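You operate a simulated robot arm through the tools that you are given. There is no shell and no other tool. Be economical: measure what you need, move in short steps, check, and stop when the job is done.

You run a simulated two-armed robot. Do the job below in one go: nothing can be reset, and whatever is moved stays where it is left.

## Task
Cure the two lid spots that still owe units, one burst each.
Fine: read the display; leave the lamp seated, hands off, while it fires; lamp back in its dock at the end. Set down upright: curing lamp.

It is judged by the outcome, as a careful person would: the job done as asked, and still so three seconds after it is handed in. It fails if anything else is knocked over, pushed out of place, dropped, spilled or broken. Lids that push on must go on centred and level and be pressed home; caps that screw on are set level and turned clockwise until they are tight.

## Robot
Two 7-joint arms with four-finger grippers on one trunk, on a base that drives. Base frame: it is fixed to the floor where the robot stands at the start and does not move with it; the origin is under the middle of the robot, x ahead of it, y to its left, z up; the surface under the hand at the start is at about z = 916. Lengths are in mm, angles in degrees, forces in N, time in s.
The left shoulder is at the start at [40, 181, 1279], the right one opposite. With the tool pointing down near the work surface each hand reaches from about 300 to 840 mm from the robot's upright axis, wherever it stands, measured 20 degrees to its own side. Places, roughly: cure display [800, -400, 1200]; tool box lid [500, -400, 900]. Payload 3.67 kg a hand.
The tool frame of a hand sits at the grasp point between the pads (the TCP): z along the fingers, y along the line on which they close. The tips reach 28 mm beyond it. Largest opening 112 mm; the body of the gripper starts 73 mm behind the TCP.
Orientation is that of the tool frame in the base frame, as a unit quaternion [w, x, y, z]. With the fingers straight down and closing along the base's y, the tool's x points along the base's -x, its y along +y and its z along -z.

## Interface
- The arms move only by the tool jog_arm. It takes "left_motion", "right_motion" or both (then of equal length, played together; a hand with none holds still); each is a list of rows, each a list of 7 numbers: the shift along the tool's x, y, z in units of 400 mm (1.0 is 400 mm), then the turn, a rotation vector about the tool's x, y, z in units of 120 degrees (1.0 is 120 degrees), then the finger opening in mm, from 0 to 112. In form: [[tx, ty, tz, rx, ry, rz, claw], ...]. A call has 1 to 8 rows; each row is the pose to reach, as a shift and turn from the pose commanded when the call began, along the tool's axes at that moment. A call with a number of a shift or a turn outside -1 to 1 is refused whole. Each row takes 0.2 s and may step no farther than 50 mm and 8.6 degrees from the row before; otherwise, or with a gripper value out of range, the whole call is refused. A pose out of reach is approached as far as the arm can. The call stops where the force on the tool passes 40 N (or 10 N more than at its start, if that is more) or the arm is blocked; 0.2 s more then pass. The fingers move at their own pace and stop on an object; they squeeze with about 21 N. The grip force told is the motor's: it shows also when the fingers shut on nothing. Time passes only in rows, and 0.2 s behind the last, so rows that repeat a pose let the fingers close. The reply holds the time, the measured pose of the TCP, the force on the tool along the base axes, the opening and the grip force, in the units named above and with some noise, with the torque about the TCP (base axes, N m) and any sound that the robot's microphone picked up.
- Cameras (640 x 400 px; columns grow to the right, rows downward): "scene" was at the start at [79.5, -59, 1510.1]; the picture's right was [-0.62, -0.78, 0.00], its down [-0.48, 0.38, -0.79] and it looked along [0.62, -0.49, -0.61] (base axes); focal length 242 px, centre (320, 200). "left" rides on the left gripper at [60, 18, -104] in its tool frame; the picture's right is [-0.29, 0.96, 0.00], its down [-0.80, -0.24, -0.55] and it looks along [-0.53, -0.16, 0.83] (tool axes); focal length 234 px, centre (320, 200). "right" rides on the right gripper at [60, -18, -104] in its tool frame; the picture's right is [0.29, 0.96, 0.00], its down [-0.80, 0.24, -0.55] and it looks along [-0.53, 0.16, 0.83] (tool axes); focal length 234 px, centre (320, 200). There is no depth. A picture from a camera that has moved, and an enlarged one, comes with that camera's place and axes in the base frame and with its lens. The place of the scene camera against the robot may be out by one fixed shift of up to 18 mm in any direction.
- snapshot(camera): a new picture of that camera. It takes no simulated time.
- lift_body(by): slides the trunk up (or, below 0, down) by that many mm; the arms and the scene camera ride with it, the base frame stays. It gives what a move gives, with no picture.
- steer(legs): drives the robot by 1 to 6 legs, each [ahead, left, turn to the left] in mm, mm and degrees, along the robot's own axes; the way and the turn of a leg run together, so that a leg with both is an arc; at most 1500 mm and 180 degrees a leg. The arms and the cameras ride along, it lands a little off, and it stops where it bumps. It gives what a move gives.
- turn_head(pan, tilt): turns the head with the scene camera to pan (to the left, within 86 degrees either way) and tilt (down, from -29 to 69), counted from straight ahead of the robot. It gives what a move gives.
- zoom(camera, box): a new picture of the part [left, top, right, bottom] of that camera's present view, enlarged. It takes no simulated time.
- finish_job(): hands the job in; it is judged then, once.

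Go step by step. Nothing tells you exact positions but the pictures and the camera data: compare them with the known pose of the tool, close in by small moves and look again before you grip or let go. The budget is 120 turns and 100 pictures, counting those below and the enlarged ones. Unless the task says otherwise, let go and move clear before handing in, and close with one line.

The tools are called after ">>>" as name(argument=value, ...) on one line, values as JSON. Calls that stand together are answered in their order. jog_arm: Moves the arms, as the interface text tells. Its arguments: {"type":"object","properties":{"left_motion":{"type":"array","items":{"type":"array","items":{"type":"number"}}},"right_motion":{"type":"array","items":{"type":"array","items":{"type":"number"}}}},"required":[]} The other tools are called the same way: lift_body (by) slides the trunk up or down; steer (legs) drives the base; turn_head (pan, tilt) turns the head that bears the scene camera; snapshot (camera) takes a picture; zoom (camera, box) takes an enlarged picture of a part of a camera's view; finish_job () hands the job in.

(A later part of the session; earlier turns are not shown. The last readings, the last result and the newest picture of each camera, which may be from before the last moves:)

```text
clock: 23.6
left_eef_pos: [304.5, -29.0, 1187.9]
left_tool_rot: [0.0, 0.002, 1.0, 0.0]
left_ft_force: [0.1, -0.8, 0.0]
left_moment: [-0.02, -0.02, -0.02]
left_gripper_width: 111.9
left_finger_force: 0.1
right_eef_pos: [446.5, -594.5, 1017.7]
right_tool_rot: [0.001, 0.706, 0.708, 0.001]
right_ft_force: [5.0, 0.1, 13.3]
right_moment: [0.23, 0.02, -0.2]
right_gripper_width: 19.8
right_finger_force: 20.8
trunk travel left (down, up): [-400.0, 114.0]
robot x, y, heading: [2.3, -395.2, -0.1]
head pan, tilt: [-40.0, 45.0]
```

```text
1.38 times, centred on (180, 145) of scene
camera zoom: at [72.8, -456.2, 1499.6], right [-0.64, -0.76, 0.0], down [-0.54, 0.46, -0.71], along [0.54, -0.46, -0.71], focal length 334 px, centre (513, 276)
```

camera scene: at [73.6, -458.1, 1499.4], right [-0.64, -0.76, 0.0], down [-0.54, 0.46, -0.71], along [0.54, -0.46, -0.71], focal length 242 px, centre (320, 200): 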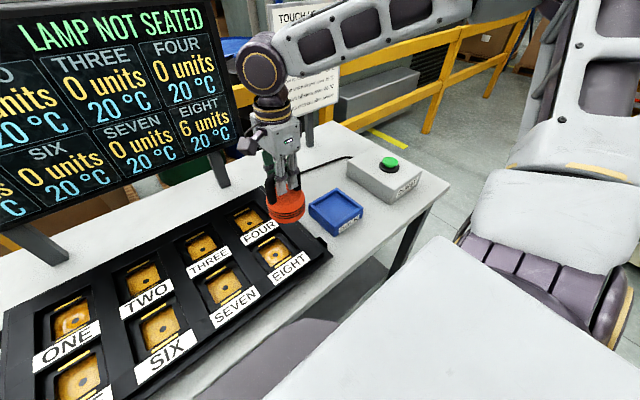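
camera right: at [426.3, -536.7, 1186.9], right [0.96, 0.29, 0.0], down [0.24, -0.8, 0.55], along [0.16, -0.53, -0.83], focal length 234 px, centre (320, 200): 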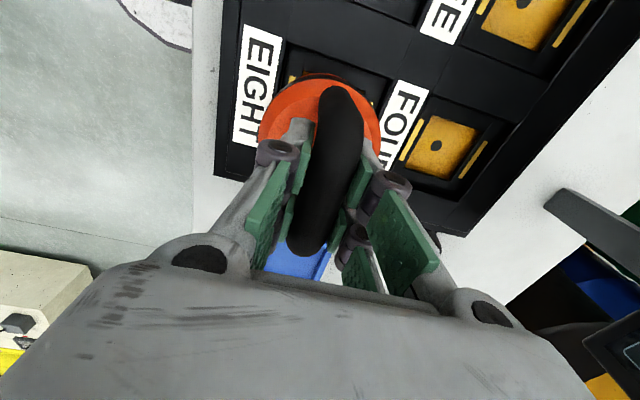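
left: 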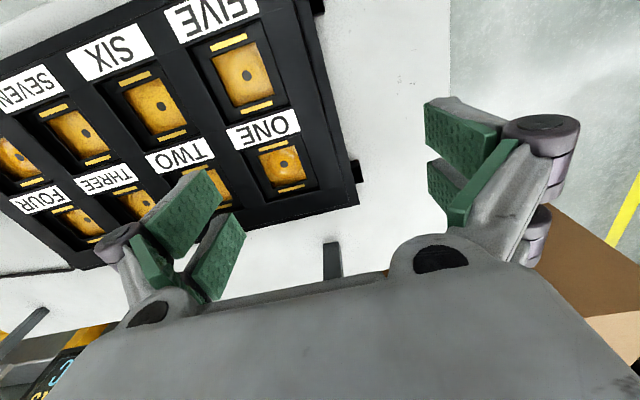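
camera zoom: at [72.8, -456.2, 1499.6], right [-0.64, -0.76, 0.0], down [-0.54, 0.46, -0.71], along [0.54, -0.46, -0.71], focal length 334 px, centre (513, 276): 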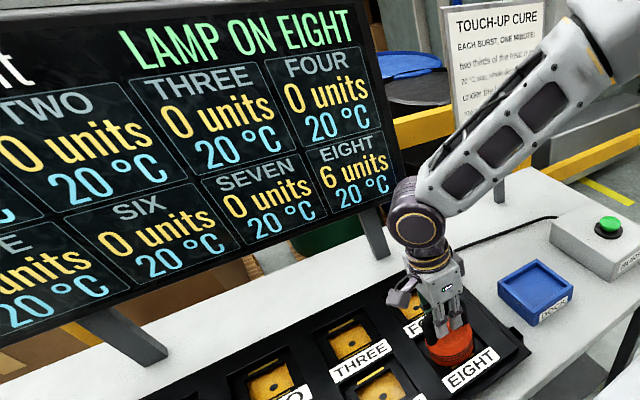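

The display reads LAMP ON EIGHT, and it is seated. Relaxing slightly, releasing and rising clear.

>>> jog_arm(right_motion=[[0, 0, -0.003, 0, 0, 0, 19], [0, 0, -0.003, 0, 0, 0, 40], [0, 0, -0.003, 0, 0, 0, 70], [0, 0, -0.003, 0, 0, 0, 70]])

>>> jog_arm(right_motion=[[0, 0, -0.06, 0, 0, 0, 70], [0, 0, -0.16, 0, 0, 0, 70], [0, 0, -0.28, 0, 0, 0, 70], [0, 0, -0.38, 0, 0, 0, 70], [0, 0, -0.38, 0, 0, 0, 70]])

>>> snapshot(camera="right")

>>> snapshot(camera="scene")

```text
clock: 24.6
left_eef_pos: [305.1, -29.9, 1187.3]
left_tool_rot: [0.0, 0.002, 1.0, -0.001]
left_ft_force: [-0.8, 0.0, -0.8]
left_moment: [0.01, -0.01, 0.01]
left_gripper_width: 111.9
left_finger_force: 0.1
right_eef_pos: [446.7, -596.6, 1019.1]
right_tool_rot: [0.001, 0.707, 0.707, -0.001]
right_ft_force: [0.3, -0.5, 0.2]
right_moment: [0.0, 0.03, -0.01]
right_gripper_width: 69.9
right_finger_force: 0.0
trunk travel left (down, up): [-400.0, 114.0]
robot x, y, heading: [-3.7, -396.5, -0.1]
head pan, tilt: [-40.0, 45.0]
```

```text
clock: 25.8
left_eef_pos: [304.3, -29.8, 1187.7]
left_tool_rot: [-0.001, 0.001, 1.0, 0.0]
left_ft_force: [-0.2, -0.7, 0.2]
left_moment: [-0.01, 0.01, 0.01]
left_gripper_width: 112.0
left_finger_force: 0.0
right_eef_pos: [449.3, -596.5, 1170.9]
right_tool_rot: [0.0, 0.706, 0.708, 0.0]
right_ft_force: [-0.3, -0.8, -0.3]
right_moment: [0.02, 0.01, 0.01]
right_gripper_width: 70.2
right_finger_force: 0.1
trunk travel left (down, up): [-400.0, 114.0]
robot x, y, heading: [-3.9, -396.2, -0.2]
head pan, tilt: [-40.0, 45.0]
```

```text
64 pictures are left
camera right: at [430.2, -536.3, 1275.2], right [0.96, 0.29, 0.0], down [0.24, -0.8, 0.55], along [0.16, -0.53, -0.83], focal length 234 px, centre (320, 200)
```

right: 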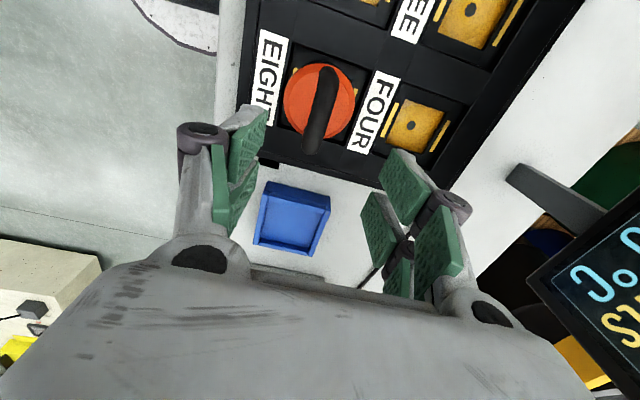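

```text
63 pictures are left
camera scene: at [73.6, -456.6, 1499.4], right [-0.64, -0.76, 0.0], down [-0.54, 0.46, -0.71], along [0.54, -0.46, -0.71], focal length 242 px, centre (320, 200)
```

scene: 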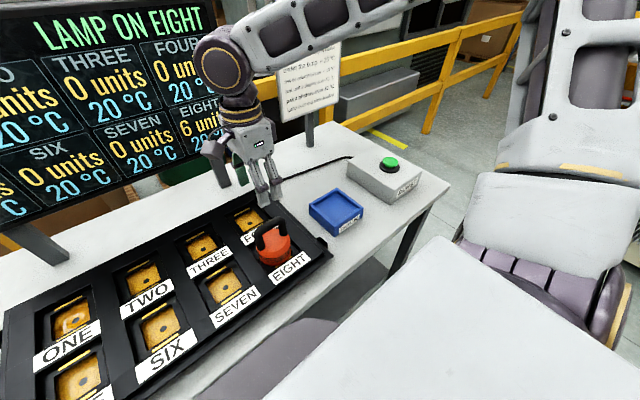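

Lamp seated on EIGHT and hands clear. Next I'll close the fingers and travel to the BURST button.

>>> jog_arm(right_motion=[[-0.12, 0, 0, 0, 0, 0, 30], [-0.24, 0, 0, 0, 0, 0, 0], [-0.36, 0, 0, 0, 0, 0, 0], [-0.48, 0, 0, 0, 0, 0, 0], [-0.6, 0, 0, 0, 0, 0, 0], [-0.72, 0, 0, 0, 0, 0, 0], [-0.84, 0.01, 0, 0, 0, 0, 0], [-0.93, 0.02, 0, 0, 0, 0, 0]])

>>> snapshot(camera="right")

>>> zoom(camera="scene", box=[310, 100, 450, 205])

```text
clock: 27.6
left_eef_pos: [305.2, -29.0, 1187.9]
left_tool_rot: [0.0, 0.002, 1.0, 0.0]
left_ft_force: [-0.6, -0.4, -0.2]
left_moment: [-0.01, 0.0, 0.0]
left_gripper_width: 111.9
left_finger_force: 0.1
right_eef_pos: [454.5, -967.9, 1171.0]
right_tool_rot: [0.0, 0.706, 0.709, 0.0]
right_ft_force: [0.6, -1.2, -0.1]
right_moment: [0.0, -0.03, -0.03]
right_gripper_width: 0.2
right_finger_force: 20.9
trunk travel left (down, up): [-400.0, 114.0]
robot x, y, heading: [-4.1, -396.2, -0.2]
head pan, tilt: [-40.0, 45.0]
```

```text
62 pictures are left
camera right: at [437.5, -907.4, 1276.7], right [0.96, 0.29, 0.0], down [0.24, -0.8, 0.55], along [0.16, -0.53, -0.83], focal length 234 px, centre (320, 200)
```

right: 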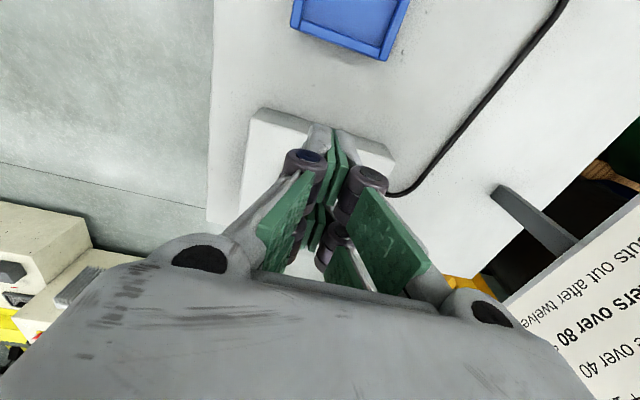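

```text
3.81 times, centred on (380, 152) of scene
camera zoom: at [73.6, -457.7, 1499.4], right [-0.64, -0.76, 0.0], down [-0.54, 0.46, -0.71], along [0.54, -0.46, -0.71], focal length 924 px, centre (91, 381)
```

zoom: 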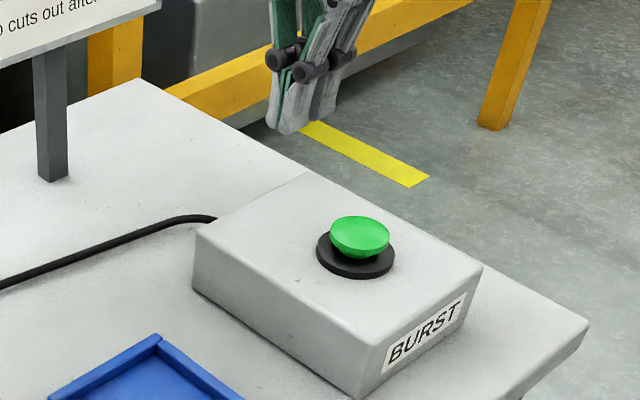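

The fingers hide the button from the hand camera, so I'll open them and advance 60 mm to see it between them.

>>> jog_arm(right_motion=[[-0.08, 0, 0, 0, 0, 0, 60], [-0.15, 0, 0, 0, 0, 0, 112], [-0.15, 0, 0, 0, 0, 0, 112], [-0.15, 0, 0, 0, 0, 0, 112]])

>>> snapshot(camera="right")

```text
clock: 28.6
left_eef_pos: [305.0, -29.5, 1187.8]
left_tool_rot: [0.0, 0.002, 1.0, 0.0]
left_ft_force: [0.8, 0.7, -0.8]
left_moment: [-0.02, 0.02, -0.01]
left_gripper_width: 111.9
left_finger_force: 0.2
right_eef_pos: [455.0, -1029.5, 1171.3]
right_tool_rot: [-0.001, 0.706, 0.708, 0.0]
right_ft_force: [0.0, -0.1, -0.7]
right_moment: [-0.01, 0.0, -0.03]
right_gripper_width: 111.7
right_finger_force: 0.1
trunk travel left (down, up): [-400.0, 114.0]
robot x, y, heading: [-3.5, -398.2, 0.1]
head pan, tilt: [-40.0, 45.0]
```

```text
60 pictures are left
camera right: at [437.6, -968.4, 1276.5], right [0.96, 0.29, 0.0], down [0.24, -0.8, 0.55], along [0.16, -0.53, -0.83], focal length 234 px, centre (320, 200)
```

right: 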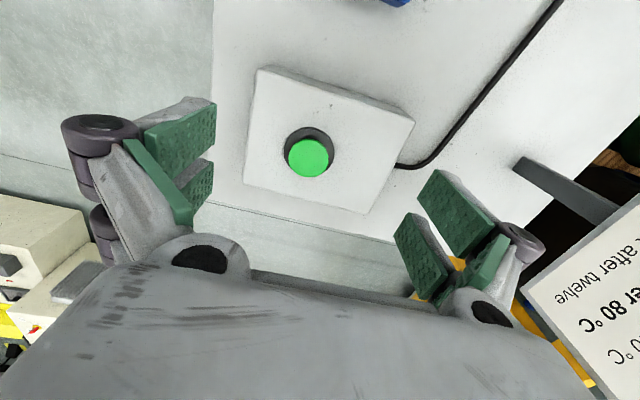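

The button top comes out near (460,-1095,982). I'll close the fingers and go above it.

>>> jog_arm(right_motion=[[-0.08, 0.006, 0, 0, 0, 0, 50], [-0.162, 0.012, 0, 0, 0, 0, 0], [-0.162, 0.012, 0.1, 0, 0, 0, 0], [-0.162, 0.012, 0.2, 0, 0, 0, 0], [-0.162, 0.012, 0.3, 0, 0, 0, 0], [-0.162, 0.012, 0.33, 0, 0, 0, 0], [-0.162, 0.012, 0.33, 0, 0, 0, 0]])

>>> zoom(camera="scene", box=[310, 100, 450, 205])

>>> snapshot(camera="right")

```text
clock: 30.2
left_eef_pos: [305.3, -29.5, 1188.9]
left_tool_rot: [0.0, 0.001, 1.0, 0.0]
left_ft_force: [-0.1, -1.1, 0.7]
left_moment: [0.02, -0.02, 0.02]
left_gripper_width: 112.0
left_finger_force: 0.0
right_eef_pos: [460.8, -1094.3, 1039.0]
right_tool_rot: [0.001, 0.706, 0.709, 0.0]
right_ft_force: [-0.1, 0.3, 0.6]
right_moment: [0.0, 0.02, -0.03]
right_gripper_width: 0.2
right_finger_force: 20.5
trunk travel left (down, up): [-400.0, 114.0]
robot x, y, heading: [-1.8, -400.8, -0.1]
head pan, tilt: [-40.0, 45.0]
```

```text
3.81 times, centred on (380, 152) of scene
camera zoom: at [73.1, -456.7, 1499.5], right [-0.64, -0.76, 0.0], down [-0.54, 0.46, -0.71], along [0.54, -0.46, -0.71], focal length 924 px, centre (91, 381)
```

zoom: 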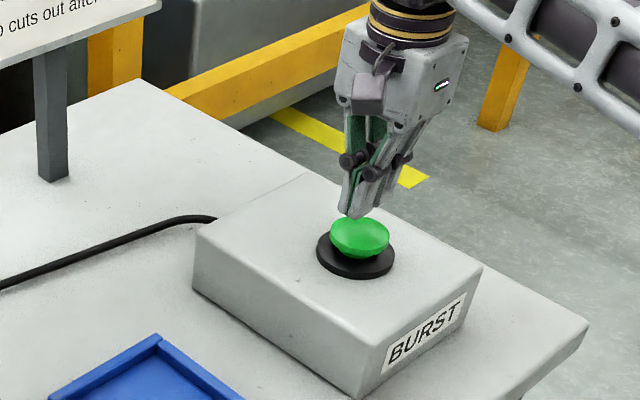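

```text
58 pictures are left
camera right: at [442.3, -1032.9, 1143.4], right [0.96, 0.29, 0.0], down [0.24, -0.8, 0.55], along [0.16, -0.53, -0.83], focal length 234 px, centre (320, 200)
```

right: 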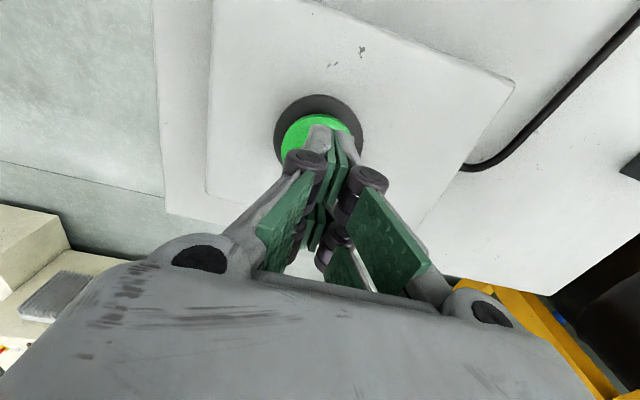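

Tips are over the button. Pressing down slowly.

>>> jog_arm(right_motion=[[0, 0, 0.0125, 0, 0, 0, 0], [0, 0, 0.025, 0, 0, 0, 0], [0, 0, 0.0375, 0, 0, 0, 0], [0, 0, 0.05, 0, 0, 0, 0], [0, 0, 0.0575, 0, 0, 0, 0]])

>>> snapshot(camera="scene")

```text
clock: 31.4
left_eef_pos: [305.5, -29.9, 1188.3]
left_tool_rot: [-0.001, 0.002, 1.0, 0.001]
left_ft_force: [0.0, 0.2, -0.4]
left_moment: [0.01, -0.02, 0.0]
left_gripper_width: 111.9
left_finger_force: 0.1
right_eef_pos: [459.8, -1093.8, 1016.4]
right_tool_rot: [-0.001, 0.706, 0.708, 0.0]
right_ft_force: [-0.8, 0.5, 0.1]
right_moment: [-0.01, 0.0, 0.03]
right_gripper_width: 0.0
right_finger_force: 21.1
trunk travel left (down, up): [-400.0, 114.0]
robot x, y, heading: [0.5, -398.1, -0.1]
head pan, tilt: [-40.0, 45.0]
```

```text
57 pictures are left
camera scene: at [73.2, -456.7, 1499.5], right [-0.64, -0.76, 0.0], down [-0.54, 0.46, -0.71], along [0.54, -0.46, -0.71], focal length 242 px, centre (320, 200)
```

scene: 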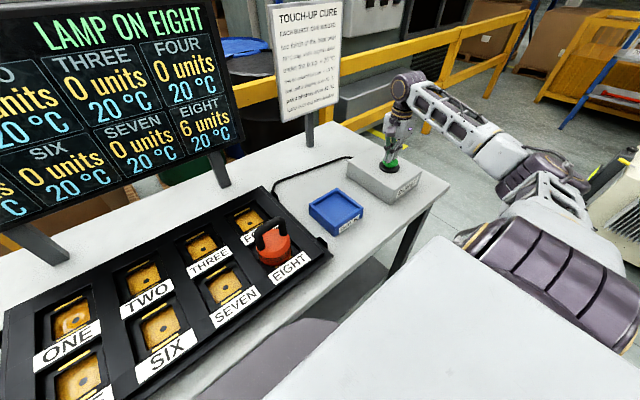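

Not touching yet; I'll continue in fine steps.

>>> jog_arm(right_motion=[[0, 0, 0.0075, 0, 0, 0, 0], [0, 0, 0.015, 0, 0, 0, 0], [0, 0, 0.0225, 0, 0, 0, 0], [0, 0, 0.03, 0, 0, 0, 0]])

>>> snapshot(camera="scene")

```text
clock: 32.4
left_eef_pos: [305.1, -29.6, 1187.6]
left_tool_rot: [0.0, 0.002, 1.0, 0.0]
left_ft_force: [-0.3, 0.2, 1.1]
left_moment: [0.03, 0.02, -0.02]
left_gripper_width: 112.2
left_finger_force: 0.1
right_eef_pos: [459.9, -1094.8, 1005.2]
right_tool_rot: [0.0, 0.706, 0.708, 0.0]
right_ft_force: [-0.6, 0.1, 4.2]
right_moment: [-0.01, -0.02, 0.01]
right_gripper_width: 6.0
right_finger_force: 35.5
trunk travel left (down, up): [-400.0, 114.0]
robot x, y, heading: [-0.8, -400.2, -0.4]
head pan, tilt: [-40.0, 45.0]
heard: click
```

```text
56 pictures are left
camera scene: at [72.7, -456.3, 1499.6], right [-0.64, -0.76, 0.0], down [-0.54, 0.46, -0.71], along [0.54, -0.46, -0.71], focal length 242 px, centre (320, 200)
```

scene: 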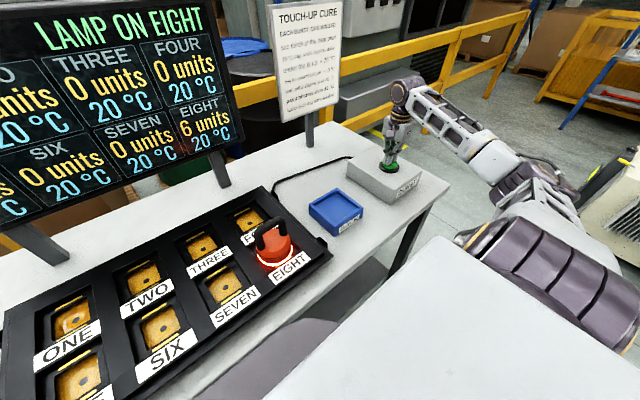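

Click heard and the lamp is glowing on EIGHT. Rising straight off the button and waiting for the burst to end.

>>> jog_arm(right_motion=[[0, 0, -0.02, 0, 0, 0, 0], [0, 0, -0.1, 0, 0, 0, 0], [0, 0, -0.2, 0, 0, 0, 0], [0, 0, -0.3, 0, 0, 0, 0], [0, 0, -0.4, 0, 0, 0, 0], [0, 0, -0.4, 0, 0, 0, 0], [0, 0, -0.4, 0, 0, 0, 0], [0, 0, -0.4, 0, 0, 0, 0]])

>>> snapshot(camera="scene")

```text
clock: 34.2
left_eef_pos: [305.1, -29.9, 1188.3]
left_tool_rot: [0.0, 0.002, 1.0, 0.0]
left_ft_force: [-0.3, 0.1, 0.2]
left_moment: [0.0, -0.02, 0.01]
left_gripper_width: 112.0
left_finger_force: 0.0
right_eef_pos: [459.5, -1092.1, 1163.2]
right_tool_rot: [0.001, 0.707, 0.707, -0.001]
right_ft_force: [0.1, 0.9, -0.5]
right_moment: [-0.01, 0.01, 0.01]
right_gripper_width: 0.0
right_finger_force: 35.8
trunk travel left (down, up): [-400.0, 114.0]
robot x, y, heading: [1.1, -396.9, -0.3]
head pan, tilt: [-40.0, 45.0]
```

```text
55 pictures are left
camera scene: at [72.7, -456.1, 1499.5], right [-0.64, -0.76, 0.0], down [-0.54, 0.46, -0.71], along [0.54, -0.46, -0.71], focal length 242 px, centre (320, 200)
```

scene: 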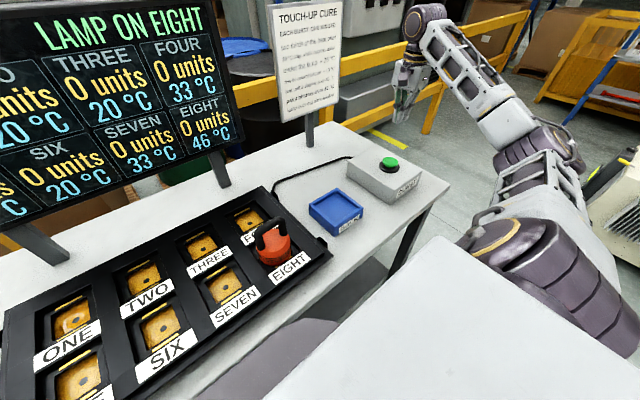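

EIGHT is cured (0 units, 46 °C). Returning to take the lamp from EIGHT at TCP (447,-597).

>>> jog_arm(right_motion=[[0.11, 0, 0, 0, 0, 0, 0], [0.23, 0, 0, 0, 0, 0, 0], [0.35, 0, 0, 0, 0, 0, 0], [0.47, -0.01, 0, 0, 0, 0, 40], [0.59, -0.02, 0, 0, 0, 0, 112], [0.71, -0.03, 0, 0, 0, 0, 112], [0.83, -0.03, 0, 0, 0, 0, 112], [0.93, -0.03, 0, 0, 0, 0, 112]])

>>> jog_arm(right_motion=[[0.1, 0, 0, 0, 0, 0, 112], [0.2, 0, 0, 0, 0, 0, 112], [0.308, -0.002, 0, 0, 0, 0, 112], [0.308, -0.002, 0.08, 0, 0, 0, 112], [0.308, -0.002, 0.16, 0, 0, 0, 112], [0.308, -0.002, 0.16, 0, 0, 0, 112]])

>>> snapshot(camera="right")

```text
clock: 36.0
left_eef_pos: [305.4, -28.5, 1186.3]
left_tool_rot: [0.0, 0.001, 1.0, 0.0]
left_ft_force: [-0.4, 0.3, -0.1]
left_moment: [-0.02, 0.02, 0.04]
left_gripper_width: 111.8
left_finger_force: 0.1
right_eef_pos: [445.7, -719.7, 1165.0]
right_tool_rot: [0.0, 0.706, 0.708, 0.0]
right_ft_force: [0.3, -0.4, -0.4]
right_moment: [0.01, 0.02, -0.03]
right_gripper_width: 112.0
right_finger_force: 0.1
trunk travel left (down, up): [-400.0, 114.0]
robot x, y, heading: [1.5, -398.5, -0.1]
head pan, tilt: [-40.0, 45.0]
```

```text
clock: 37.4
left_eef_pos: [305.4, -28.5, 1187.7]
left_tool_rot: [0.001, 0.002, 1.0, 0.001]
left_ft_force: [-0.5, 0.3, 1.0]
left_moment: [-0.03, -0.01, -0.03]
left_gripper_width: 112.0
left_finger_force: 0.0
right_eef_pos: [443.9, -597.9, 1101.8]
right_tool_rot: [0.0, 0.706, 0.708, 0.0]
right_ft_force: [-0.9, 0.4, -0.3]
right_moment: [0.01, 0.0, -0.01]
right_gripper_width: 111.9
right_finger_force: 0.1
trunk travel left (down, up): [-400.0, 114.0]
robot x, y, heading: [2.9, -398.0, -0.3]
head pan, tilt: [-40.0, 45.0]
```

```text
54 pictures are left
camera right: at [427.1, -537.5, 1206.2], right [0.96, 0.29, 0.0], down [0.24, -0.8, 0.56], along [0.16, -0.53, -0.83], focal length 234 px, centre (320, 200)
```

right: 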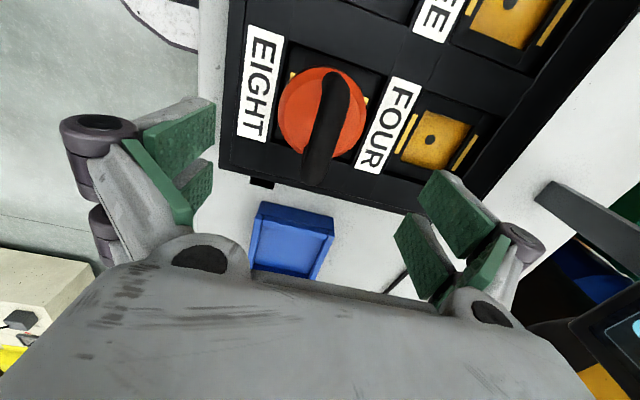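

The lamp sits between the fingers. Descending and gripping.

>>> jog_arm(right_motion=[[0.002, 0.006, 0.08, 0, 0, 0, 112], [0.002, 0.006, 0.16, 0, 0, 0, 112], [0.002, 0.006, 0.207, 0, 0, 0, 112], [0.002, 0.006, 0.207, 0, 0, 0, 40], [0.002, 0.006, 0.207, 0, 0, 0, 0], [0.002, 0.006, 0.207, 0, 0, 0, 0], [0.002, 0.006, 0.207, 0, 0, 0, 0]])

>>> jog_arm(right_motion=[[0, 0, -0.01, 0, 0, 0, 0], [0, 0, -0.025, 0, 0, 0, 0], [0, 0, -0.045, 0, 0, 0, 0], [0, 0, -0.1, 0, 0, 0, 0], [0, 0, -0.2, 0, 0, 0, 0], [0, 0, -0.3, 0, 0, 0, 0], [0, 0, -0.35, 0, 0, 0, 0]])

>>> snapshot(camera="scene")

```text
clock: 39.0
left_eef_pos: [303.3, -29.4, 1188.5]
left_tool_rot: [-0.001, 0.001, 1.0, 0.0]
left_ft_force: [-0.3, 1.0, -0.2]
left_moment: [0.01, -0.05, 0.0]
left_gripper_width: 111.8
left_finger_force: 0.0
right_eef_pos: [448.5, -596.2, 1019.1]
right_tool_rot: [0.001, 0.706, 0.709, 0.001]
right_ft_force: [-0.8, -0.3, 0.3]
right_moment: [0.01, -0.1, 0.01]
right_gripper_width: 19.5
right_finger_force: 20.8
trunk travel left (down, up): [-400.0, 114.0]
robot x, y, heading: [1.7, -399.2, -0.5]
head pan, tilt: [-40.0, 45.0]
```

```text
clock: 40.6
left_eef_pos: [306.3, -29.8, 1187.6]
left_tool_rot: [0.0, 0.002, 1.0, 0.0]
left_ft_force: [0.1, -0.7, 0.3]
left_moment: [-0.01, 0.01, -0.03]
left_gripper_width: 112.0
left_finger_force: 0.0
right_eef_pos: [448.9, -596.0, 1157.8]
right_tool_rot: [0.001, 0.706, 0.708, 0.0]
right_ft_force: [0.3, -0.2, -10.1]
right_moment: [-0.02, 0.0, 0.0]
right_gripper_width: 19.2
right_finger_force: 21.2
trunk travel left (down, up): [-400.0, 114.0]
robot x, y, heading: [2.6, -397.9, -0.2]
head pan, tilt: [-40.0, 45.0]
```

```text
53 pictures are left
camera scene: at [73.8, -456.5, 1499.4], right [-0.64, -0.76, 0.0], down [-0.54, 0.46, -0.71], along [0.54, -0.46, -0.71], focal length 242 px, centre (320, 200)
```

scene: 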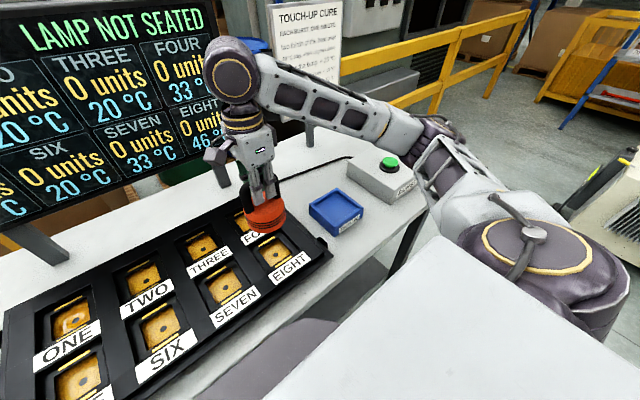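

Lamp in hand again. Moving toward ONE, stopping short of it to look.

>>> jog_arm(right_motion=[[0.108, 0.043, 0, 0, 0, 0, 0], [0.216, 0.087, 0, 0, 0, 0, 0], [0.324, 0.13, 0, 0, 0, 0, 0], [0.432, 0.174, 0, 0, 0, 0, 0], [0.54, 0.217, 0, 0, 0, 0, 0], [0.648, 0.26, 0, 0, 0, 0, 0], [0.756, 0.304, 0, 0, 0, 0, 0], [0.865, 0.348, 0, 0, 0, 0, 0]])

>>> turn_head(pan=0, tilt=45)

>>> snapshot(camera="right")

>>> snapshot(camera="scene")

```text
clock: 42.4
left_eef_pos: [305.9, -26.8, 1187.1]
left_tool_rot: [-0.001, 0.001, 1.0, -0.001]
left_ft_force: [0.8, 0.8, 0.0]
left_moment: [-0.03, 0.0, 0.01]
left_gripper_width: 112.0
left_finger_force: 0.0
right_eef_pos: [589.4, -249.3, 1158.4]
right_tool_rot: [0.001, 0.706, 0.708, -0.002]
right_ft_force: [0.5, 0.4, -9.8]
right_moment: [-0.01, 0.03, 0.02]
right_gripper_width: 19.4
right_finger_force: 21.5
trunk travel left (down, up): [-400.0, 114.0]
robot x, y, heading: [-1.9, -396.6, -0.5]
head pan, tilt: [-40.0, 45.0]
```

```text
clock: 43.5
left_eef_pos: [305.7, -28.1, 1187.3]
left_tool_rot: [-0.001, 0.002, 1.0, -0.001]
left_ft_force: [-0.5, 0.4, 0.1]
left_moment: [-0.01, -0.06, -0.02]
left_gripper_width: 111.9
left_finger_force: 0.0
right_eef_pos: [589.2, -251.8, 1156.9]
right_tool_rot: [0.0, 0.706, 0.708, -0.001]
right_ft_force: [0.5, 0.5, -9.1]
right_moment: [0.0, 0.01, 0.02]
right_gripper_width: 19.3
right_finger_force: 21.1
trunk travel left (down, up): [-400.0, 114.0]
robot x, y, heading: [-1.9, -395.3, -0.0]
head pan, tilt: [0.0, 45.0]
```

```text
52 pictures are left
camera right: at [571.6, -191.4, 1262.3], right [0.96, 0.29, 0.0], down [0.24, -0.8, 0.56], along [0.16, -0.53, -0.83], focal length 234 px, centre (320, 200)
```

right: 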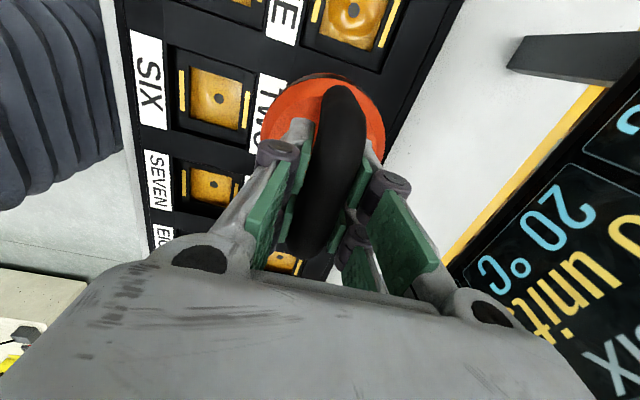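

```text
51 pictures are left
camera scene: at [93.5, -403.3, 1499.4], right [0.0, -1.0, 0.0], down [-0.71, 0.0, -0.71], along [0.71, 0.0, -0.71], focal length 242 px, centre (320, 200)
```

scene: 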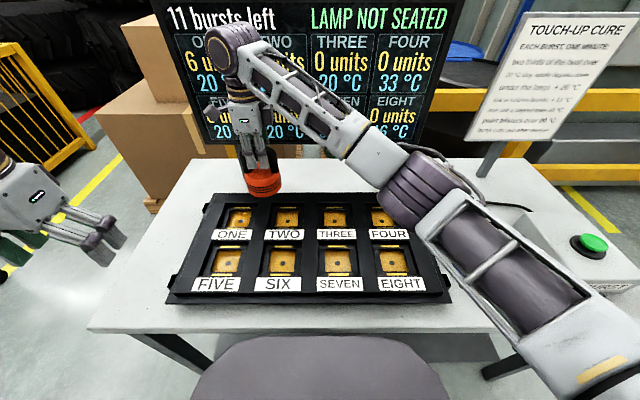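

ONE is just at the top edge of the hand view, near (590,-150). I'll advance another 50 mm to see it properly.

>>> jog_arm(right_motion=[[0.07, 0, 0, 0, 0, 0, 0], [0.13, 0, 0, 0, 0, 0, 0], [0.13, 0, 0, 0, 0, 0, 0]])

>>> zoom(camera="right", box=[160, 0, 450, 181])

>>> zoom(camera="scene", box=[180, 160, 460, 310])

```text
clock: 44.3
left_eef_pos: [305.8, -30.7, 1187.5]
left_tool_rot: [-0.001, 0.002, 1.0, 0.0]
left_ft_force: [0.3, 0.3, 0.5]
left_moment: [0.01, 0.01, 0.02]
left_gripper_width: 112.2
left_finger_force: 0.0
right_eef_pos: [589.8, -200.3, 1157.6]
right_tool_rot: [0.0, 0.707, 0.707, -0.001]
right_ft_force: [-0.1, -0.1, -10.9]
right_moment: [0.0, 0.02, 0.0]
right_gripper_width: 19.2
right_finger_force: 21.0
trunk travel left (down, up): [-400.0, 114.0]
robot x, y, heading: [-1.4, -399.5, -0.3]
head pan, tilt: [0.0, 45.0]
```

```text
2.21 times, centred on (305, 90) of right
camera zoom: at [571.5, -140.9, 1261.6], right [0.96, 0.29, 0.0], down [0.24, -0.8, 0.55], along [0.16, -0.53, -0.83], focal length 517 px, centre (353, 442)
```

zoom: 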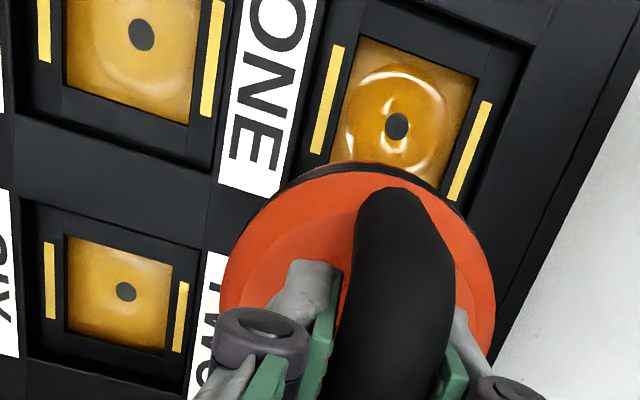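

```text
2.29 times, centred on (320, 235) of scene
camera zoom: at [93.8, -405.4, 1499.4], right [0.0, -1.0, 0.0], down [-0.71, 0.0, -0.71], along [0.71, 0.0, -0.71], focal length 554 px, centre (320, 120)
```

zoom: 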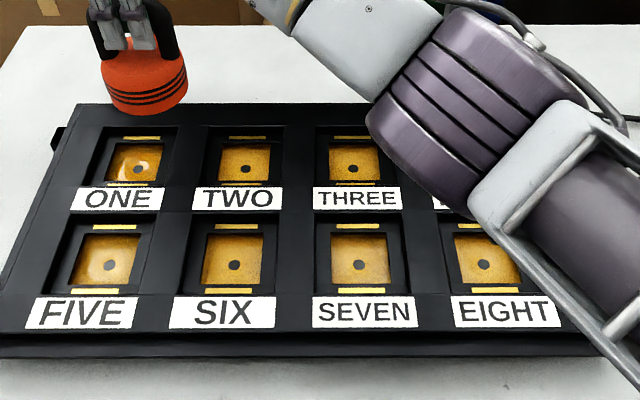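

Compared with the same view over EIGHT, ONE is at about (598,-146). Moving over it and down to z≈1085.

>>> jog_arm(right_motion=[[0.07, 0.01, 0, 0, 0, 0, 0], [0.135, 0.02, 0, 0, 0, 0, 0], [0.135, 0.02, 0.1, 0, 0, 0, 0], [0.135, 0.02, 0.185, 0, 0, 0, 0], [0.135, 0.02, 0.185, 0, 0, 0, 0]])

>>> zoom(camera="scene", box=[180, 150, 340, 270])

>>> zoom(camera="right", box=[160, 0, 450, 181])

```text
clock: 45.5
left_eef_pos: [307.1, -29.9, 1187.7]
left_tool_rot: [-0.001, 0.001, 1.0, 0.0]
left_ft_force: [-0.3, -0.2, -0.3]
left_moment: [0.05, 0.04, 0.01]
left_gripper_width: 112.0
left_finger_force: 0.1
right_eef_pos: [587.3, -170.3, 1097.0]
right_tool_rot: [0.0, 0.707, 0.708, -0.001]
right_ft_force: [0.2, -0.3, -11.0]
right_moment: [-0.03, 0.06, -0.01]
right_gripper_width: 20.1
right_finger_force: 20.9
right hand out of reach, approached as far as the arm can: row 1, 2, 3, 4, 5
trunk travel left (down, up): [-400.0, 114.0]
robot x, y, heading: [-1.2, -398.7, 0.1]
head pan, tilt: [0.0, 45.0]
```

```text
3.33 times, centred on (260, 210) of scene
camera zoom: at [94.5, -405.7, 1499.4], right [0.0, -1.0, 0.0], down [-0.71, 0.0, -0.71], along [0.71, 0.0, -0.71], focal length 808 px, centre (520, 167)
```

zoom: 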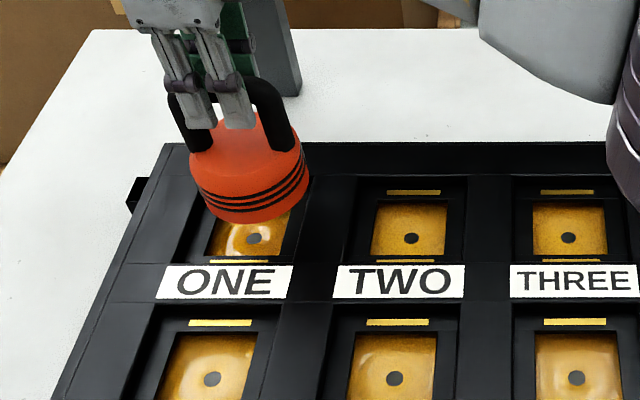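

```text
2.21 times, centred on (305, 90) of right
camera zoom: at [570.0, -109.9, 1200.7], right [0.96, 0.29, 0.0], down [0.24, -0.8, 0.55], along [0.16, -0.53, -0.83], focal length 517 px, centre (353, 442)
```

zoom: 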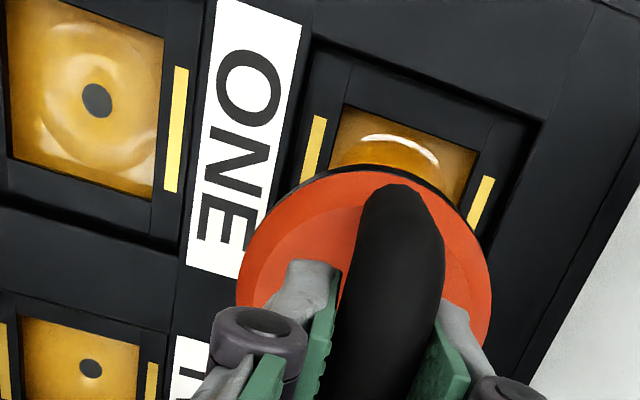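

ONE is out of reach from here. I'll raise the lamp, draw it back toward the middle, and drive the robot 200 mm left.

>>> jog_arm(right_motion=[[0, 0, -0.1, 0, 0, 0, 0], [0, 0, -0.16, 0, 0, 0, 0], [-0.1, 0, -0.16, 0, 0, 0, 0], [-0.2, 0, -0.16, 0, 0, 0, 0], [-0.3, 0, -0.16, 0, 0, 0, 0], [-0.4, 0, -0.16, 0, 0, 0, 0], [-0.5, 0, -0.16, 0, 0, 0, 0]])

>>> steer(legs=[[0, 200, 0]])

>>> snapshot(camera="scene")

```text
clock: 47.1
left_eef_pos: [305.2, -31.9, 1188.6]
left_tool_rot: [0.0, 0.002, 1.0, 0.001]
left_ft_force: [0.0, -0.5, -0.4]
left_moment: [0.06, -0.03, -0.01]
left_gripper_width: 112.0
left_finger_force: 0.0
right_eef_pos: [585.6, -374.3, 1158.9]
right_tool_rot: [-0.001, 0.706, 0.708, 0.0]
right_ft_force: [0.0, -0.5, -9.4]
right_moment: [0.05, -0.04, 0.02]
right_gripper_width: 20.1
right_finger_force: 20.9
trunk travel left (down, up): [-400.0, 114.0]
robot x, y, heading: [1.2, -398.7, -0.0]
head pan, tilt: [0.0, 45.0]
```

```text
clock: 48.7
left_eef_pos: [307.8, 165.9, 1188.1]
left_tool_rot: [-0.001, 0.004, 1.0, 0.0]
left_ft_force: [0.2, -0.1, -0.2]
left_moment: [0.0, 0.01, 0.01]
left_gripper_width: 112.0
left_finger_force: 0.1
right_eef_pos: [587.9, -176.9, 1158.9]
right_tool_rot: [0.0, 0.708, 0.706, -0.001]
right_ft_force: [-0.1, -0.6, -10.6]
right_moment: [0.04, 0.02, -0.03]
right_gripper_width: 20.0
right_finger_force: 20.9
trunk travel left (down, up): [-400.0, 114.0]
robot x, y, heading: [-0.4, -200.4, -0.4]
head pan, tilt: [0.0, 45.0]
```

```text
46 pictures are left
camera scene: at [94.3, -207.3, 1499.4], right [-0.01, -1.0, 0.0], down [-0.71, 0.0, -0.71], along [0.71, 0.0, -0.71], focal length 242 px, centre (320, 200)
```

scene: 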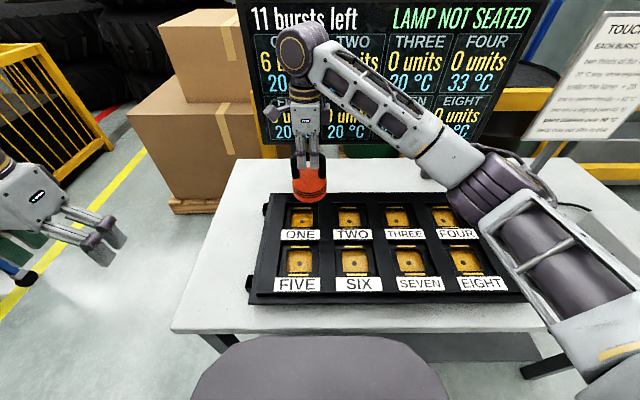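

>>> jog_arm(right_motion=[[-0.03, 0, 0, 0, 0, 0, 0], [-0.06, 0, 0, 0, 0, 0, 0], [-0.06, 0, 0, 0, 0, 0, 0]])

>>> zoom(camera="right", box=[160, 0, 450, 181])

>>> zoom(camera="scene", box=[240, 120, 400, 220])

```text
clock: 49.5
left_eef_pos: [307.2, 170.6, 1186.9]
left_tool_rot: [-0.001, 0.003, 1.0, -0.001]
left_ft_force: [-1.2, -0.3, 0.3]
left_moment: [-0.04, 0.02, 0.0]
left_gripper_width: 112.4
left_finger_force: 0.1
right_eef_pos: [587.3, -196.6, 1159.6]
right_tool_rot: [0.001, 0.707, 0.707, -0.002]
right_ft_force: [0.4, -0.2, -10.0]
right_moment: [0.02, 0.02, 0.02]
right_gripper_width: 20.3
right_finger_force: 20.7
trunk travel left (down, up): [-400.0, 114.0]
robot x, y, heading: [1.1, -199.1, -0.6]
head pan, tilt: [0.0, 45.0]
```

```text
2.21 times, centred on (305, 90) of right
camera zoom: at [570.2, -136.1, 1263.5], right [0.96, 0.29, 0.0], down [0.24, -0.8, 0.56], along [0.16, -0.53, -0.83], focal length 517 px, centre (353, 442)
```

zoom: 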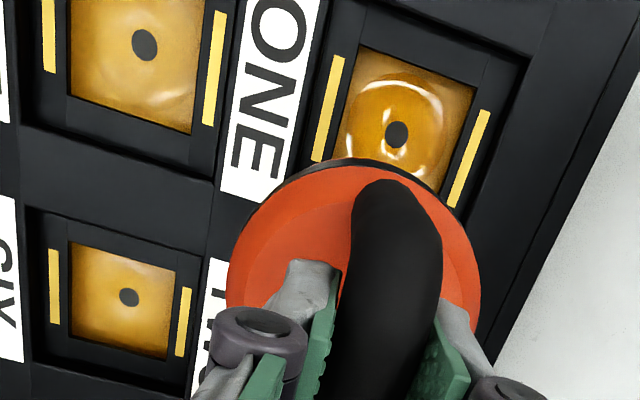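

```text
4.00 times, centred on (320, 170) of scene
camera zoom: at [94.2, -203.9, 1499.4], right [-0.01, -1.0, 0.0], down [-0.71, 0.0, -0.71], along [0.71, 0.0, -0.71], focal length 970 px, centre (320, 320)
```

zoom: 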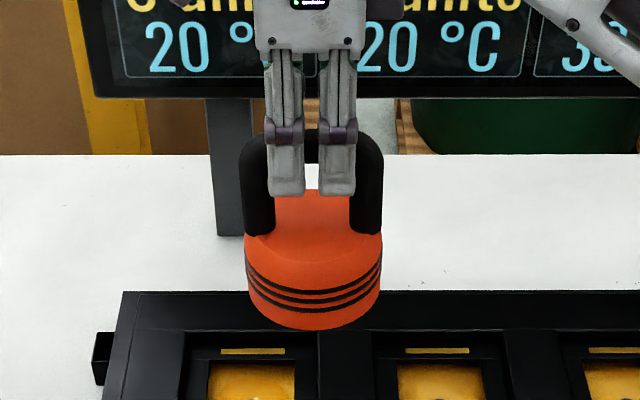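

The lamp has slipped about 10 mm lower in the fingers, so I'll move gently and set it down soon. ONE is at about (597,-146).

>>> jog_arm(right_motion=[[0.03, 0.006, 0, 0, 0, 0, 0], [0.065, 0.012, 0, 0, 0, 0, 0], [0.1, 0.018, 0, 0, 0, 0, 0], [0.1255, 0.024, 0.02, 0, 0, 0, 0], [0.1255, 0.024, 0.08, 0, 0, 0, 0], [0.1255, 0.024, 0.14, 0, 0, 0, 0], [0.1255, 0.024, 0.18, 0, 0, 0, 0], [0.1255, 0.024, 0.18, 0, 0, 0, 0]])

>>> zoom(camera="right", box=[160, 0, 450, 181])

>>> zoom(camera="scene", box=[220, 140, 380, 260])

```text
clock: 51.3
left_eef_pos: [308.9, 168.4, 1187.7]
left_tool_rot: [0.0, 0.003, 1.0, -0.001]
left_ft_force: [-0.2, 0.4, 0.4]
left_moment: [-0.01, 0.0, 0.01]
left_gripper_width: 111.9
left_finger_force: 0.1
right_eef_pos: [596.8, -149.3, 1087.6]
right_tool_rot: [0.0, 0.708, 0.707, 0.0]
right_ft_force: [0.9, -0.2, -9.9]
right_moment: [0.02, -0.03, 0.03]
right_gripper_width: 19.9
right_finger_force: 21.1
trunk travel left (down, up): [-400.0, 114.0]
robot x, y, heading: [1.6, -196.1, -0.2]
head pan, tilt: [0.0, 45.0]
```

```text
2.21 times, centred on (305, 90) of right
camera zoom: at [579.6, -89.2, 1191.9], right [0.96, 0.29, 0.0], down [0.24, -0.8, 0.55], along [0.16, -0.53, -0.83], focal length 517 px, centre (353, 442)
```

zoom: 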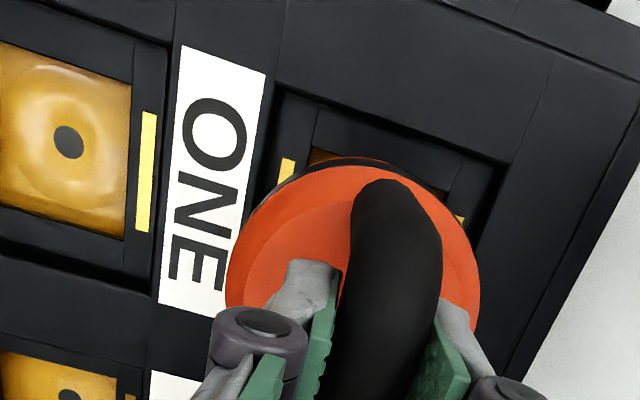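

```text
3.33 times, centred on (300, 200) of scene
camera zoom: at [94.1, -205.9, 1499.4], right [-0.01, -1.0, 0.0], down [-0.71, 0.0, -0.71], along [0.71, 0.0, -0.71], focal length 808 px, centre (387, 200)
```

zoom: 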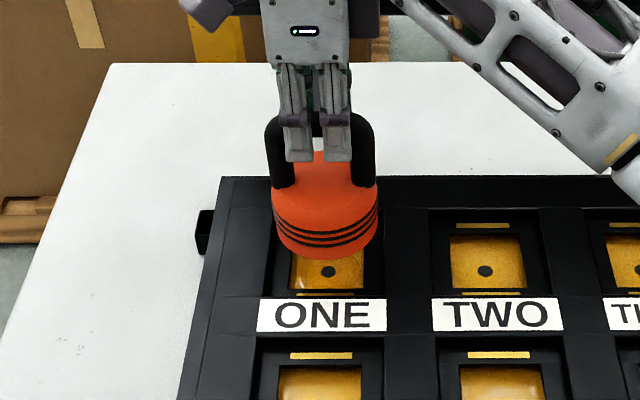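

Aligned within about 1–2 mm. Lowering to just above the seat, then creeping to contact.

>>> jog_arm(right_motion=[[0.003, 0, 0.03, 0, 0, 0, 0], [0.003, 0, 0.06, 0, 0, 0, 0], [0.003, 0, 0.09, 0, 0, 0, 0], [0.003, 0, 0.11, 0, 0, 0, 0], [0.003, 0, 0.12, 0, 0, 0, 0], [0.003, 0, 0.12, 0, 0, 0, 0]])

>>> snapshot(camera="scene")

```text
clock: 52.7
left_eef_pos: [307.7, 169.0, 1187.2]
left_tool_rot: [-0.001, 0.003, 1.0, 0.0]
left_ft_force: [-1.1, -0.8, -0.3]
left_moment: [-0.01, 0.0, 0.0]
left_gripper_width: 111.8
left_finger_force: 0.0
right_eef_pos: [596.5, -147.8, 1039.7]
right_tool_rot: [0.001, 0.707, 0.707, -0.001]
right_ft_force: [-0.4, 0.4, -9.2]
right_moment: [0.0, -0.01, -0.02]
right_gripper_width: 20.0
right_finger_force: 20.5
trunk travel left (down, up): [-400.0, 114.0]
robot x, y, heading: [2.9, -197.5, -0.1]
head pan, tilt: [0.0, 45.0]
```

```text
41 pictures are left
camera scene: at [94.2, -205.7, 1499.4], right [-0.01, -1.0, 0.0], down [-0.71, 0.0, -0.71], along [0.71, 0.0, -0.71], focal length 242 px, centre (320, 200)
```

scene: 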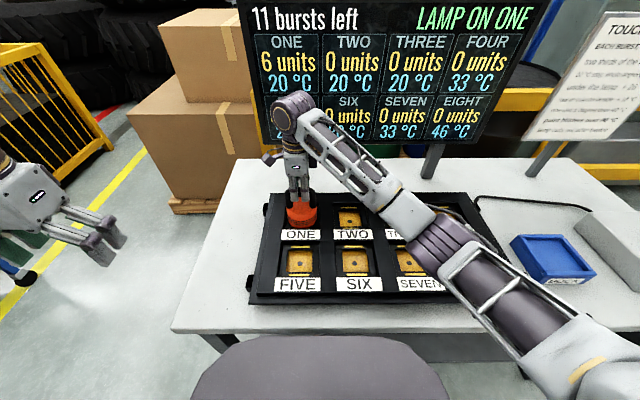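

Display already says LAMP ON ONE but the weight is still on the hand; creeping down to full contact.

>>> jog_arm(right_motion=[[0, 0, 0.008, 0, 0, 0, 0], [0, 0, 0.016, 0, 0, 0, 0], [0, 0, 0.018, 0, 0, 0, 0]])

```text
clock: 53.5
left_eef_pos: [306.7, 167.8, 1187.4]
left_tool_rot: [0.0, 0.004, 1.0, 0.0]
left_ft_force: [0.0, 0.1, 0.3]
left_moment: [0.02, -0.02, 0.0]
left_gripper_width: 111.9
left_finger_force: 0.1
right_eef_pos: [596.5, -149.5, 1033.7]
right_tool_rot: [0.0, 0.708, 0.707, 0.001]
right_ft_force: [3.9, -4.5, 14.4]
right_moment: [0.03, -0.07, -0.03]
right_gripper_width: 20.2
right_finger_force: 20.7
trunk travel left (down, up): [-400.0, 114.0]
robot x, y, heading: [0.3, -201.9, -0.5]
head pan, tilt: [0.0, 45.0]
```

Contact made. Releasing gently, then checking that the lamp sits fully level.

>>> jog_arm(right_motion=[[0, 0, -0.002, 0, 0, 0, 20], [0, 0, -0.002, 0, 0, 0, 40], [0, 0, -0.002, 0, 0, 0, 70], [0, 0, -0.002, 0, 0, 0, 70]])

>>> jog_arm(right_motion=[[0, 0, -0.06, 0, 0, 0, 70], [0, 0, -0.16, 0, 0, 0, 70], [0, 0, -0.28, 0, 0, 0, 70], [0, 0, -0.33, 0, 0, 0, 70], [0, 0, -0.33, 0, 0, 0, 70]])

>>> zoom(camera="scene", box=[220, 140, 380, 260])

>>> snapshot(camera="right")

```text
clock: 54.5
left_eef_pos: [305.2, 168.7, 1187.9]
left_tool_rot: [0.0, 0.003, 1.0, -0.001]
left_ft_force: [-0.3, 0.4, 1.2]
left_moment: [-0.02, 0.0, 0.0]
left_gripper_width: 111.8
left_finger_force: 0.1
right_eef_pos: [595.9, -147.7, 1032.7]
right_tool_rot: [0.0, 0.708, 0.706, 0.0]
right_ft_force: [-0.8, 0.6, 1.1]
right_moment: [-0.01, -0.03, -0.01]
right_gripper_width: 70.1
right_finger_force: 0.0
trunk travel left (down, up): [-400.0, 114.0]
robot x, y, heading: [2.5, -201.0, -0.2]
head pan, tilt: [0.0, 45.0]
```

```text
clock: 55.7
left_eef_pos: [307.8, 169.5, 1186.2]
left_tool_rot: [0.0, 0.003, 1.0, 0.0]
left_ft_force: [-0.2, -0.1, -0.7]
left_moment: [0.0, -0.02, 0.01]
left_gripper_width: 111.9
left_finger_force: 0.2
right_eef_pos: [597.7, -148.0, 1165.4]
right_tool_rot: [0.001, 0.707, 0.707, 0.0]
right_ft_force: [-0.3, -0.2, -0.3]
right_moment: [0.04, -0.01, -0.03]
right_gripper_width: 70.2
right_finger_force: 0.0
trunk travel left (down, up): [-400.0, 114.0]
robot x, y, heading: [0.9, -201.1, -0.3]
head pan, tilt: [0.0, 45.0]
```

```text
3.33 times, centred on (300, 200) of scene
camera zoom: at [93.4, -205.8, 1499.5], right [-0.01, -1.0, 0.0], down [-0.71, 0.0, -0.71], along [0.71, 0.0, -0.71], focal length 808 px, centre (387, 200)
```

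zoom: 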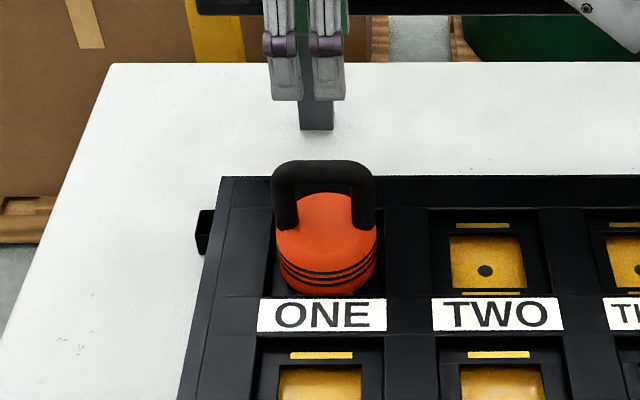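

```text
39 pictures are left
camera right: at [580.1, -88.1, 1268.5], right [0.96, 0.29, 0.0], down [0.24, -0.8, 0.55], along [0.16, -0.53, -0.83], focal length 234 px, centre (320, 200)
```

right: 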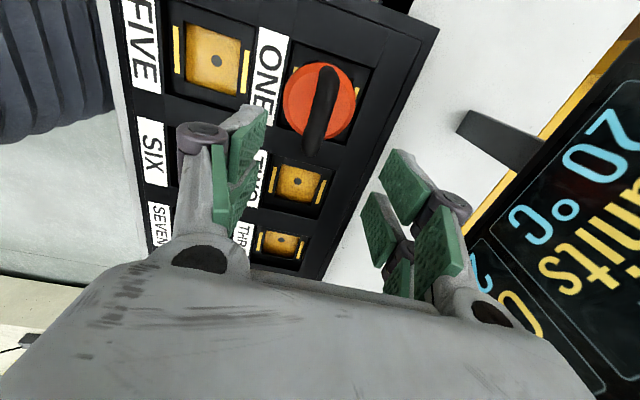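

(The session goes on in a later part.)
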